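You operate a simulated robot arm through the tools that you are given. There is no shell and no other tool. Be economical: measure what you need, move in short steps, check, and stop when the job is done.

You run a simulated two-armed robot. Do the job below in one go: nothing can be reset, and whatever is moved stays where it is left.

Task
Shut the desk tools drawer.

The check looks at the end state, three seconds after you hand in, the way a careful person would. Anything else that was tipped, shoved, dropped, spilled or broken makes it a failure.

Robot
Two 7-joint arms with two-finger parallel grippers on one trunk, on a base that drives. Base frame: it is fixed to the floor where the robot stands at the start and does not move with it; the origin is under the middle of the robot, x ahead of it, y to its left, z up. Lengths are in cm, angles in rad, forces in N, time in s.
The left shoulder is at the start at [6, 14.3, 70.1], the right one opposite. With the tool pointing down near the work surface each hand reaches from about 28 to 74 cm from the robot's upright axis, wherever it stands, measured 20 degrees to its own side. Places, roughly: desk tools drawer [70, 10, 50]. Payload 1.57 kg a hand.
Tool frame (each hand has its own): the origin (TCP) lies between the finger pads and is the grasp point; the fingertips stand 3 cm ahead of it; z points along the fingers, y is the line along which they close. The gripper opens to 11 cm. The fingers are 2.4 cm wide and 1.2 cm thick; the gripper's body (4.8 by 11.2 cm) begins 7.8 cm behind the TCP.
Orientation is that of the tool frame in the base frame, as a unit quaternion [x, y, z, w]. With the fingers straight down and closing along the base's y, the tool's x points along the base's -x, its y along +y and its z along -z.

Tools
- The arms move only by the tool step_arm. It takes "left_rows", "right_rows" or both (then of equal length, played together; a hand with none holds still); each is a list of rows, each a list of 7 numbers: the turn, a rotation vector about the tool's x, y, z in rad, then the shift along the tool's x, y, z in cm, then the finger opening in cm, from 0 to 11. In form: [[rx, ry, rz, x, y, z, fingers], ...]. A call has 1 to 8 rows; each row shifts and turns the commanded pose from where the row before left it, along the tool's axes as they then stand. Each row takes 0.2 s and may step no farther than 5 cm and 0.15 rad from the row before; otherwise, or with a gripper value out of range, the whole call is refused. A pose out of reach is approached as far as the arm can. The call stops where the force on the tool passes 40 N (or 10 N more than at its start, if that is more) or the arm is blocked; 0.2 s more then pass. Each finger travels about 4.5 cm/s and halts on what it meets, pressing with about 40 N; the grip force reading is that of the motor and also rises with nothing between the fingers. The clock runs only during rows and for 0.2 s after the last one: add rows that do not move to give the fingers time. The reply holds the time, the measured pose of the TCP, the force on the tool along the base axes, the opening and the grip force, in the units named above and with some noise.
- Cameras (640 x 400 px; columns grow to the right, rows downward): "scene" is now at [3.95, -0.1, 129.96]; the picture's right is [-0.03, -1.00, 0.00], its down [-0.83, 0.02, -0.56] and it looks along [0.56, -0.02, -0.83] (base axes); focal length 256 px, centre (320, 200). "left" rides on the left gripper at [7, -1.6, -14.1] in its tool frame; the picture's right is [0.23, 0.97, 0.00], its down [-0.86, 0.20, -0.48] and it looks along [-0.47, 0.11, 0.88] (tool axes); focal length 222 px, centre (320, 200). "right" rides on the right gripper at [7, 1.6, -14.1] in its tool frame; the picture's right is [-0.23, 0.97, 0.00], its down [-0.86, -0.20, -0.48] and it looks along [-0.47, -0.11, 0.88] (tool axes); focal length 222 px, centre (320, 200).
- grab_frame(camera): a new picture of that camera. No time passes.
- lift_body(by): slides the trunk up (or, below 0, down) by that many cm; the arms and the scene camera ride with it, the base frame stays. It gives what a move gives, with no picture.
- steer(legs): drives the robot by 1 to 6 legs, each [ahead, left, turn to the left] in cm, cm and rad, along the robot's own axes; the way and the turn of a leg run together, so that a leg with both is an arc; at most 150 cm and 3.142 rad a leg. The arms and the cameras ride along, it lands a little off, and it stops where it bumps. It gives what a move gives.
- head_to(pan, tilt): turns the head with the scene camera to pan (to the left, within 1.501 rad either way) and tilt (down, from -0.506 to 1.204), counted from straight ahead of the robot. It gives what a move gives.
- locate(camera, pixels): for up to 12 pixels [column, row] of the newest picture of that camera ("zoom" is the newest enlarged one), the place [x, y, z] in the base frame of the surface seen there, good to about 0.2 cm. No time passes.
- zoom(camera, box): a new picture of the part [left, top, right, bottom] of that camera's present view, enlarged. No time passes.
- sign_off(): hands the job in; it is judged then, once.

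Go step by step. Measure first, check grasps and placings, and put right what went wrong. The budget is 80 turns and 58 pictures, counting those below and the enlarged ones. Unless the task says otherwise, let go and move clear before handing in, and close with one line.

The tools are called after ">>>" by a JSON object that holds its "op" and its "data". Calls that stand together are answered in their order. step_arm: Moves the arms, as the interface text tells. Its arguments: {"type":"object","properties":{"left_rows":{"type":"array"},"right_rows":{"type":"array"}},"required":[]} The other tools are called the same way: lift_body (by) slides the trunk up or down; steer (legs) drives the base; head_to (pan, tilt) turns the head that bears the scene camera; grab_frame (camera) takes a picture; locate (camera, pixels) gives the place of the surface under pixels of a picture; zoom (camera, box) takes an enlarged picture of a part of a camera's view; sign_off () hands the job in.

At the start:

```text
t: 0.0
left_position: [48.1, 21.46, 69.14]
left_ee_rot: [0.0, 1.0, 0.0, 0.001]
left_contact_force: [0.5, 0.3, -0.6]
left_width: 11.04
left_grip_force: 0.0
right_position: [43.58, -15.22, 76.77]
right_ee_rot: [0.0, 1.0, 0.001, 0.0]
right_contact_force: [-1.0, 0.2, -0.4]
right_width: 10.99
right_grip_force: 0.1
trunk travel left (down, up): [-30.0, 29.0]
robot x, y, heading: [-0.16, 0.22, -0.001]
head pan, tilt: [-0.028, 0.976]
```

scene: 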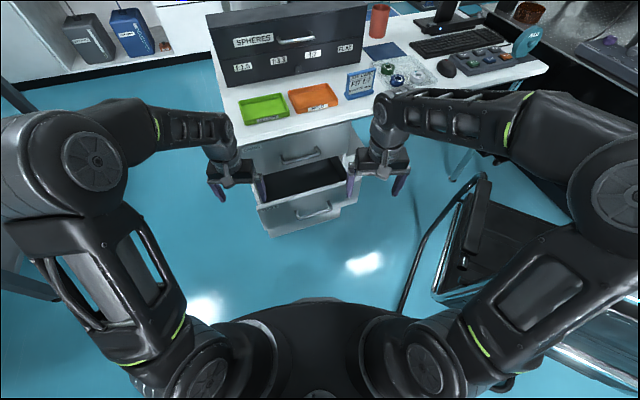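
right: 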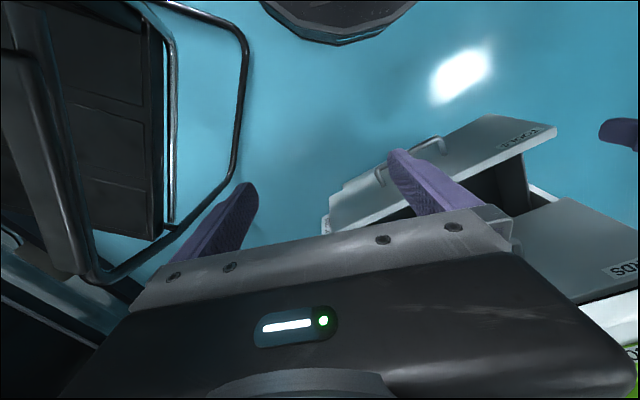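
left: 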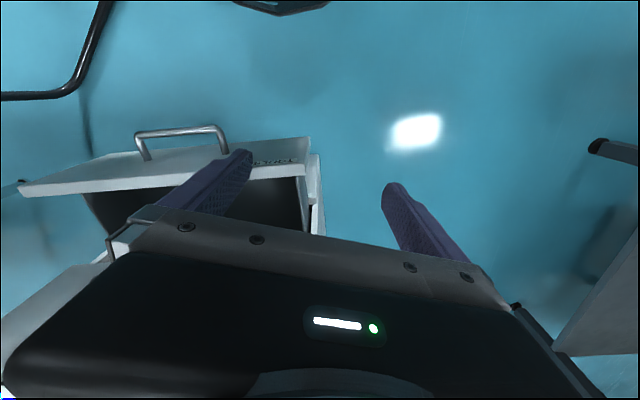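

An open drawer shows around scene pixel (305,190) in the pedestal. I'll enlarge it to read the labels and measure it.

>>> {"op": "zoom", "data": {"camera": "scene", "box": [220, 120, 380, 240]}}

>>> {"op": "zoom", "data": {"camera": "scene", "box": [200, 0, 400, 125]}}

>>> {"op": "locate", "data": {"camera": "scene", "pixels": [[258, 208], [355, 195], [312, 212], [300, 162], [305, 205], [300, 180], [250, 150], [345, 130], [300, 155], [270, 235], [360, 175], [312, 222]]}}

```text
3.33 times, centred on (300, 180) of scene
```

zoom: 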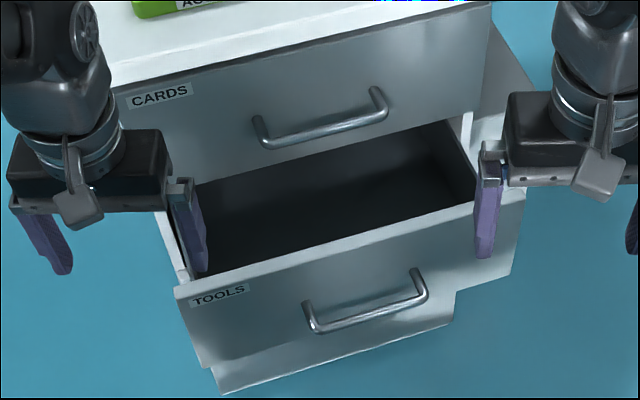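

```text
3.20 times, centred on (300, 62) of scene
```

zoom: 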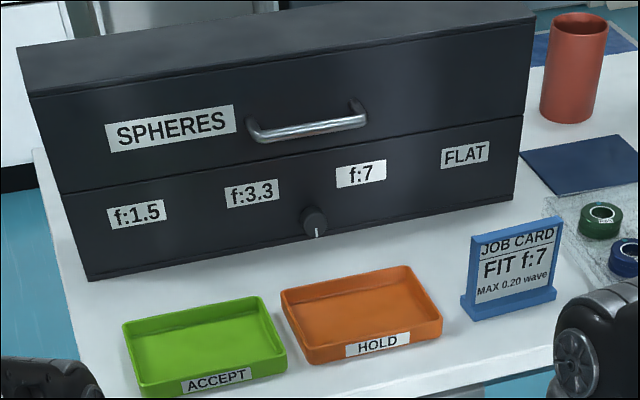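

```text
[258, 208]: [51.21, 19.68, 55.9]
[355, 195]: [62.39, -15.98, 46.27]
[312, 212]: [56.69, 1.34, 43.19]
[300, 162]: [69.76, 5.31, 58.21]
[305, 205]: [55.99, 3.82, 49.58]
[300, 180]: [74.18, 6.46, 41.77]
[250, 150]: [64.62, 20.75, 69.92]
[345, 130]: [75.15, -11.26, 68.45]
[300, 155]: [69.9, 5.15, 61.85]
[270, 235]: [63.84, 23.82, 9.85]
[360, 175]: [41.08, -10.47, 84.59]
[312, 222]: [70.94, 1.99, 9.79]
```

The open drawer is labelled TOOLS, under the closed CARDS drawer. I'll measure its front panel, handle and the closed face above it.

>>> {"op": "zoom", "data": {"camera": "scene", "box": [220, 120, 380, 240]}}

>>> {"op": "locate", "data": {"camera": "zoom", "pixels": [[182, 295], [205, 360], [270, 280], [400, 245], [270, 330], [440, 285], [505, 205], [510, 262], [340, 320], [418, 290], [215, 175], [450, 105]]}}

>>> {"op": "locate", "data": {"camera": "zoom", "pixels": [[300, 130], [320, 140], [250, 200], [350, 200], [465, 170], [250, 265], [178, 240], [440, 205], [340, 243]]}}

```text
3.33 times, centred on (300, 180) of scene
```

zoom: 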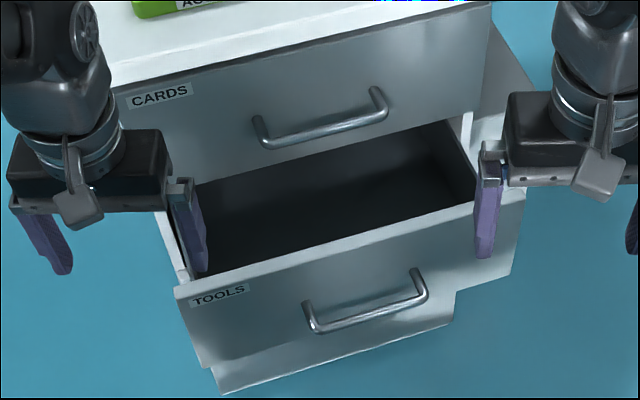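

```text
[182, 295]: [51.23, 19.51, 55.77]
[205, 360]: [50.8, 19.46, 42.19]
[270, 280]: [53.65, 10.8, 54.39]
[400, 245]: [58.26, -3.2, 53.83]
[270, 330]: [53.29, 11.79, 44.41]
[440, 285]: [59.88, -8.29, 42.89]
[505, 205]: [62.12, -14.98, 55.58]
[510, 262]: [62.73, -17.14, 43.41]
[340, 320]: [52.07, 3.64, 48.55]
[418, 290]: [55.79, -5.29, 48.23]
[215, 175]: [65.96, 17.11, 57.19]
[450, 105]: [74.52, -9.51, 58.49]
```

```text
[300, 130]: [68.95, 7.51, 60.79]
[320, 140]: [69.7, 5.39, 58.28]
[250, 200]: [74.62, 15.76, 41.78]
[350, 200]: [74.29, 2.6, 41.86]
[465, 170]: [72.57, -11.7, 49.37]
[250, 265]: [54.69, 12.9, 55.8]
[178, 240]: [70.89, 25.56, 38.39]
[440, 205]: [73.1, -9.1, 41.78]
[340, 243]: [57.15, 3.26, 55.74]
```

The TOOLS face runs (51.0,19.5)–(62.4,-16), z 42–56. The closed CARDS face is 13.5 cm further in along the inward normal (0.95,0.31). The right shoulder lies on that push line, so I'll turn the right hand to point along it with fingers closed.

>>> {"op": "step_arm", "data": {"right_rows": [[0, 0, -0.15, 0, 0, 0, 8], [0, 0, -0.15, 0, 0, 0, 5], [0, -0.15, 0, 0, 0, 0, 2], [0, -0.15, 0, 0, 0, 0, 0], [0, -0.15, 0, 0, 0, 0, 0], [0, -0.15, 0, 0, 0, 0, 0], [0, -0.15, 0, 0, 0, 0, 0], [0, -0.15, 0, 0, 0, 0, 0]]}}

```text
t: 1.8
left_position: [48.21, 21.54, 69.16]
left_ee_rot: [-0.001, 1.0, 0.0, 0.0]
left_contact_force: [-0.3, 0.0, -0.1]
left_width: 10.99
left_grip_force: 0.0
right_position: [47.23, -15.04, 79.11]
right_ee_rot: [-0.137, 0.895, 0.065, 0.419]
right_contact_force: [1.8, -3.6, -1.9]
right_width: 0.03
right_grip_force: 21.4
right hand out of reach, approached as far as the arm can: row 7, 8
trunk travel left (down, up): [-30.0, 29.0]
robot x, y, heading: [-0.18, 0.04, -0.002]
head pan, tilt: [-0.028, 0.976]
```

The wrist is too close to the shoulder at this height (stalled near θ≈0.88). I'll go forward and down to the pre-contact spot, where the arm is longer.

>>> {"op": "step_arm", "data": {"right_rows": [[0, 0, 0, 2.24, 2.03, 3.82, 0], [0, 0, 0, 2.24, 2.03, 3.82, 0], [0, 0, 0, 2.24, 2.03, 3.82, 0], [0, 0, 0, 2.24, 2.03, 3.82, 0], [0, 0, 0, 2.24, 2.03, 3.82, 0]]}}

>>> {"op": "grab_frame", "data": {"camera": "scene"}}

```text
t: 3.0
left_position: [48.13, 21.42, 69.11]
left_ee_rot: [0.0, 1.0, 0.0, 0.0]
left_contact_force: [-0.2, -0.2, 0.3]
left_width: 11.0
left_grip_force: 0.1
right_position: [52.97, -3.29, 58.46]
right_ee_rot: [-0.134, 0.89, 0.066, 0.43]
right_contact_force: [0.0, -0.5, -1.1]
right_width: 0.0
right_grip_force: 21.3
right hand out of reach, approached as far as the arm can: row 1
trunk travel left (down, up): [-30.0, 29.0]
robot x, y, heading: [-0.14, 0.26, -0.001]
head pan, tilt: [-0.028, 0.976]
```

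```text
51 pictures are left
```

scene: 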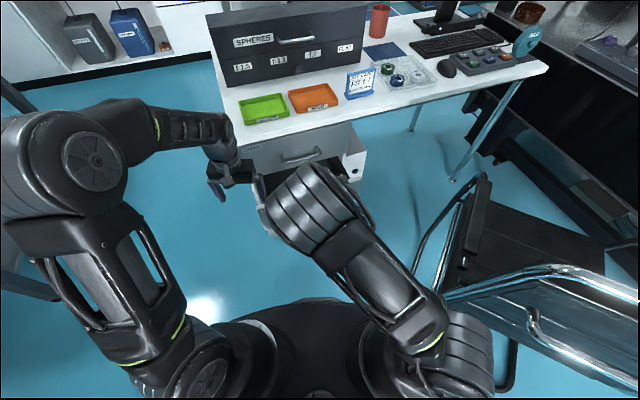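

The hand is at (53,-3.3,58.5), clear of the face by about 2.7 cm. I'll flatten the pitch, back off a bit and go down to z≈53.

>>> {"op": "step_arm", "data": {"right_rows": [[0, -0.15, 0, 2.39, 2, 0.35, 0], [0, -0.15, 0, 2.39, 2, 0.35, 0]]}}

>>> {"op": "grab_frame", "data": {"camera": "right"}}

```text
t: 3.6
left_position: [48.14, 21.36, 69.07]
left_ee_rot: [0.0, 1.0, 0.0, 0.0]
left_contact_force: [-0.3, 0.1, 0.1]
left_width: 11.01
left_grip_force: 0.1
right_position: [49.86, -0.07, 54.49]
right_ee_rot: [-0.124, 0.817, 0.084, 0.557]
right_contact_force: [0.4, -0.2, 0.0]
right_width: 0.0
right_grip_force: 20.8
right hand out of reach, approached as far as the arm can: row 2
trunk travel left (down, up): [-30.0, 29.0]
robot x, y, heading: [-0.18, 0.16, -0.001]
head pan, tilt: [-0.028, 0.976]
```

```text
50 pictures are left
```

right: 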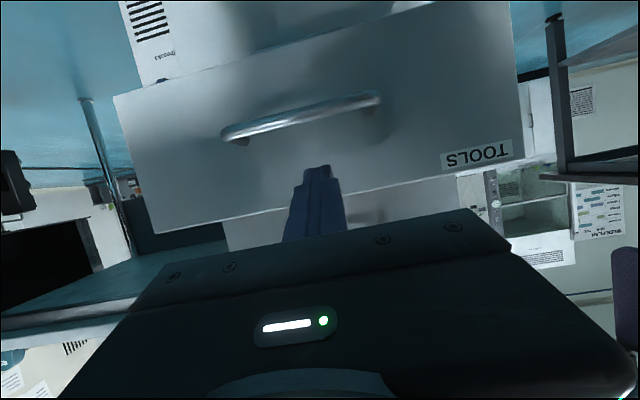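

The fingertip at pixel (318,170) sits above the handle in front of the TOOLS panel. I'll push straight in along the normal.

>>> {"op": "step_arm", "data": {"right_rows": [[0, 0, 0, -0.1, 0, 2.1, 0], [0, 0, 0, -0.74, 0, 1.86, 0], [0, 0, 0, -0.74, 0, 1.86, 0], [0, 0, 0, -0.74, 0, 1.86, 0], [0, 0, 0, -0.74, 0, 1.86, 0], [0, 0, 0, -0.74, 0, 1.86, 0]]}}

>>> {"op": "grab_frame", "data": {"camera": "right"}}

```text
t: 5.0
left_position: [48.21, 21.46, 69.09]
left_ee_rot: [0.0, 1.0, -0.001, -0.001]
left_contact_force: [0.6, 0.3, -1.3]
left_width: 11.02
left_grip_force: 0.0
right_position: [61.26, 3.39, 53.87]
right_ee_rot: [-0.122, 0.816, 0.083, 0.558]
right_contact_force: [0.8, -0.1, 0.1]
right_width: 0.0
right_grip_force: 21.6
trunk travel left (down, up): [-30.0, 29.0]
robot x, y, heading: [0.07, -0.11, -0.001]
head pan, tilt: [-0.028, 0.976]
```

```text
49 pictures are left
```

right: 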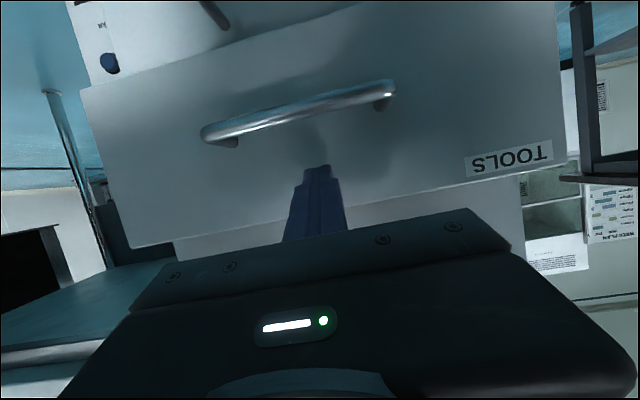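

The drawer is moving with the tip and about 6 cm remain. I'll continue with shrinking steps until contact force rises.

>>> {"op": "step_arm", "data": {"right_rows": [[0, 0, 0, -0.74, 0, 1.86, 0], [0, 0, 0, -0.74, 0, 1.86, 0], [0, 0, 0, -0.37, 0, 0.93, 0], [0, 0, 0, -0.19, 0, 0.46, 0], [0, 0, 0, -0.19, 0, 0.46, 0], [0, 0, 0, -0.19, 0, 0.46, 0]]}}

>>> {"op": "grab_frame", "data": {"camera": "right"}}

>>> {"op": "grab_frame", "data": {"camera": "scene"}}

```text
t: 6.4
left_position: [48.15, 21.4, 69.07]
left_ee_rot: [0.001, 1.0, 0.001, -0.001]
left_contact_force: [0.3, -0.8, 0.1]
left_width: 11.01
left_grip_force: 0.0
right_position: [66.58, 5.51, 55.84]
right_ee_rot: [-0.123, 0.817, 0.084, 0.558]
right_contact_force: [-0.6, 0.5, -0.1]
right_width: 0.01
right_grip_force: 21.0
right hand out of reach, approached as far as the arm can: row 2, 3, 5
trunk travel left (down, up): [-30.0, 29.0]
robot x, y, heading: [0.15, -0.1, 0.0]
head pan, tilt: [-0.028, 0.976]
```

```text
48 pictures are left
```

right: 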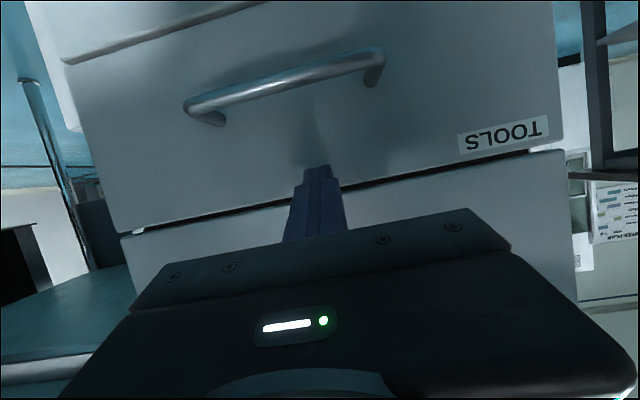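

```text
47 pictures are left
```

scene: 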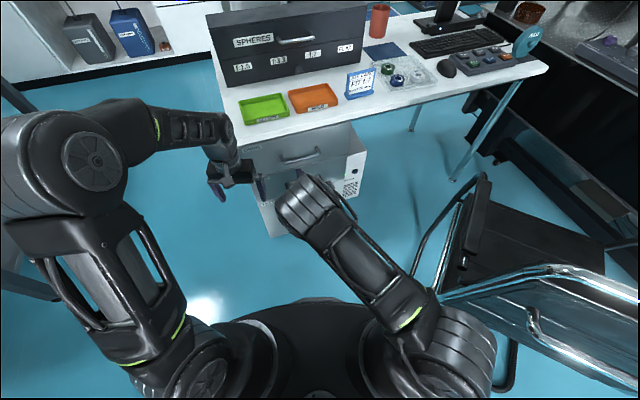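

The hand is at its reach limit and drifted up to z≈55.8. I'll measure how far the TOOLS face still stands proud of CARDS.

>>> {"op": "locate", "data": {"camera": "right", "pixels": [[150, 210], [240, 190], [400, 160], [500, 120], [150, 260], [240, 230], [400, 195], [520, 175], [120, 70], [240, 30]]}}

>>> {"op": "zoom", "data": {"camera": "right", "box": [40, 100, 360, 280]}}

```text
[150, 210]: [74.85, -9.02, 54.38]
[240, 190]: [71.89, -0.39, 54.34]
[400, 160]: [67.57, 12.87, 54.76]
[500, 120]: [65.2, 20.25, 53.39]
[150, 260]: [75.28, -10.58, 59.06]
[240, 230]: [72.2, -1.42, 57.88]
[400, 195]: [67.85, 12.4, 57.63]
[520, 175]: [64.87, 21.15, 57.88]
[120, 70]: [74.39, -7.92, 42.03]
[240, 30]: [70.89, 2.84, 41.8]
```

```text
2.00 times, centred on (200, 190) of right
```

zoom: 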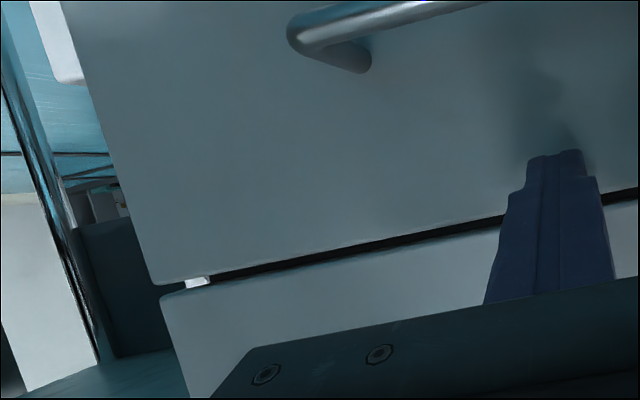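

The readings put both faces at 68.3±0.15 along the normal, flush within measuring error. I'll retract the hand to check the seam without it in contact.

>>> {"op": "step_arm", "data": {"right_rows": [[0, 0, 0, 0.74, 0, -1.86, 0], [0, 0, 0, 1.1, 0, -2.8, 0], [0, 0, 0, 1.48, 0, -3.7, 0], [0, 0, 0, 1.48, 0, -3.7, 0]]}}

>>> {"op": "grab_frame", "data": {"camera": "right"}}

>>> {"op": "zoom", "data": {"camera": "scene", "box": [220, 120, 380, 240]}}

```text
t: 7.4
left_position: [47.98, 21.44, 69.08]
left_ee_rot: [0.0, 1.0, 0.0, 0.0]
left_contact_force: [0.2, -0.2, -0.3]
left_width: 11.01
left_grip_force: 0.1
right_position: [54.09, 1.59, 55.67]
right_ee_rot: [-0.124, 0.816, 0.085, 0.558]
right_contact_force: [0.1, -0.3, -0.7]
right_width: 0.0
right_grip_force: 21.1
trunk travel left (down, up): [-30.0, 29.0]
robot x, y, heading: [0.18, -0.1, 0.001]
head pan, tilt: [-0.028, 0.976]
```

```text
45 pictures are left
```

right: 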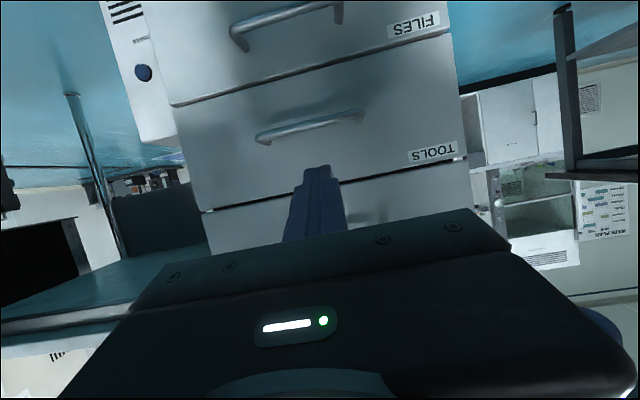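

```text
3.33 times, centred on (300, 180) of scene
```

zoom: 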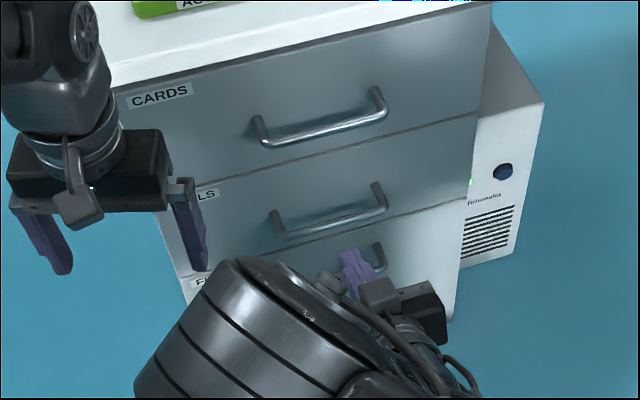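

The drawer looks flush with CARDS and FILES in both views. I'll compare depths once more now that nothing touches it.

>>> {"op": "locate", "data": {"camera": "zoom", "pixels": [[240, 150], [420, 110], [455, 90], [240, 205], [300, 190], [420, 150], [450, 160], [440, 185], [250, 245], [420, 230], [450, 220]]}}

>>> {"op": "locate", "data": {"camera": "right", "pixels": [[210, 85], [300, 55], [430, 22], [220, 180], [260, 175], [380, 150], [445, 115], [225, 225], [270, 220], [400, 190], [440, 185]]}}

>>> {"op": "zoom", "data": {"camera": "right", "box": [150, 60, 310, 260]}}

```text
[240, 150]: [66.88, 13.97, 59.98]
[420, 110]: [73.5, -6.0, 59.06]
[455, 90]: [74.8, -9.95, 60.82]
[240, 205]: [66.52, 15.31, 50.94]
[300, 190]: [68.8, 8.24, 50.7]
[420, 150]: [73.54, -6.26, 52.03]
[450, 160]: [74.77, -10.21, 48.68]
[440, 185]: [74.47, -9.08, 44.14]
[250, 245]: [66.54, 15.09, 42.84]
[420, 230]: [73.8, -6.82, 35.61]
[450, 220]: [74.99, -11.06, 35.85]
```

```text
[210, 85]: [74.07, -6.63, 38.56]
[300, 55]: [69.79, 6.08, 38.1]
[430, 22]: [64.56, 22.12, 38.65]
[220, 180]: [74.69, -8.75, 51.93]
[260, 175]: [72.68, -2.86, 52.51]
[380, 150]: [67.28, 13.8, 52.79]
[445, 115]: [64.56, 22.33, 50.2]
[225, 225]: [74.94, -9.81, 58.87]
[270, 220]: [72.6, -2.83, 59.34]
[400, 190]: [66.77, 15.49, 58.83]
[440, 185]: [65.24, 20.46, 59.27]
```

```text
2.00 times, centred on (230, 160) of right
```

zoom: 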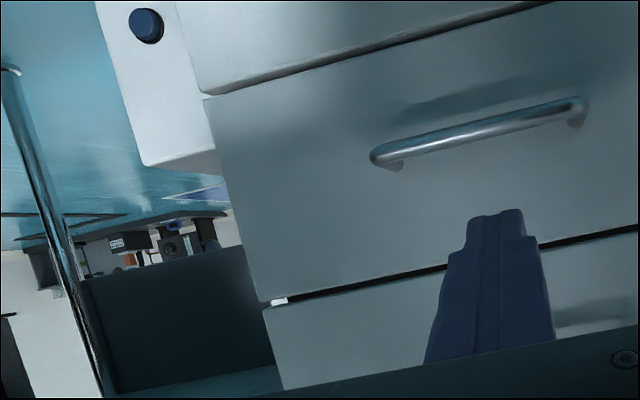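

CARDS, TOOLS and FILES faces all agree to about 0.1 cm, the drawer is flush, and the hand is about 11 cm clear. I'm handing in.

>>> {"op": "sign_off", "data": {}}

```text
The job is handed in.
```

The TOOLS drawer is shut, flush with CARDS and FILES to about 0.1 cm, with the hand clear and no other objects touched.
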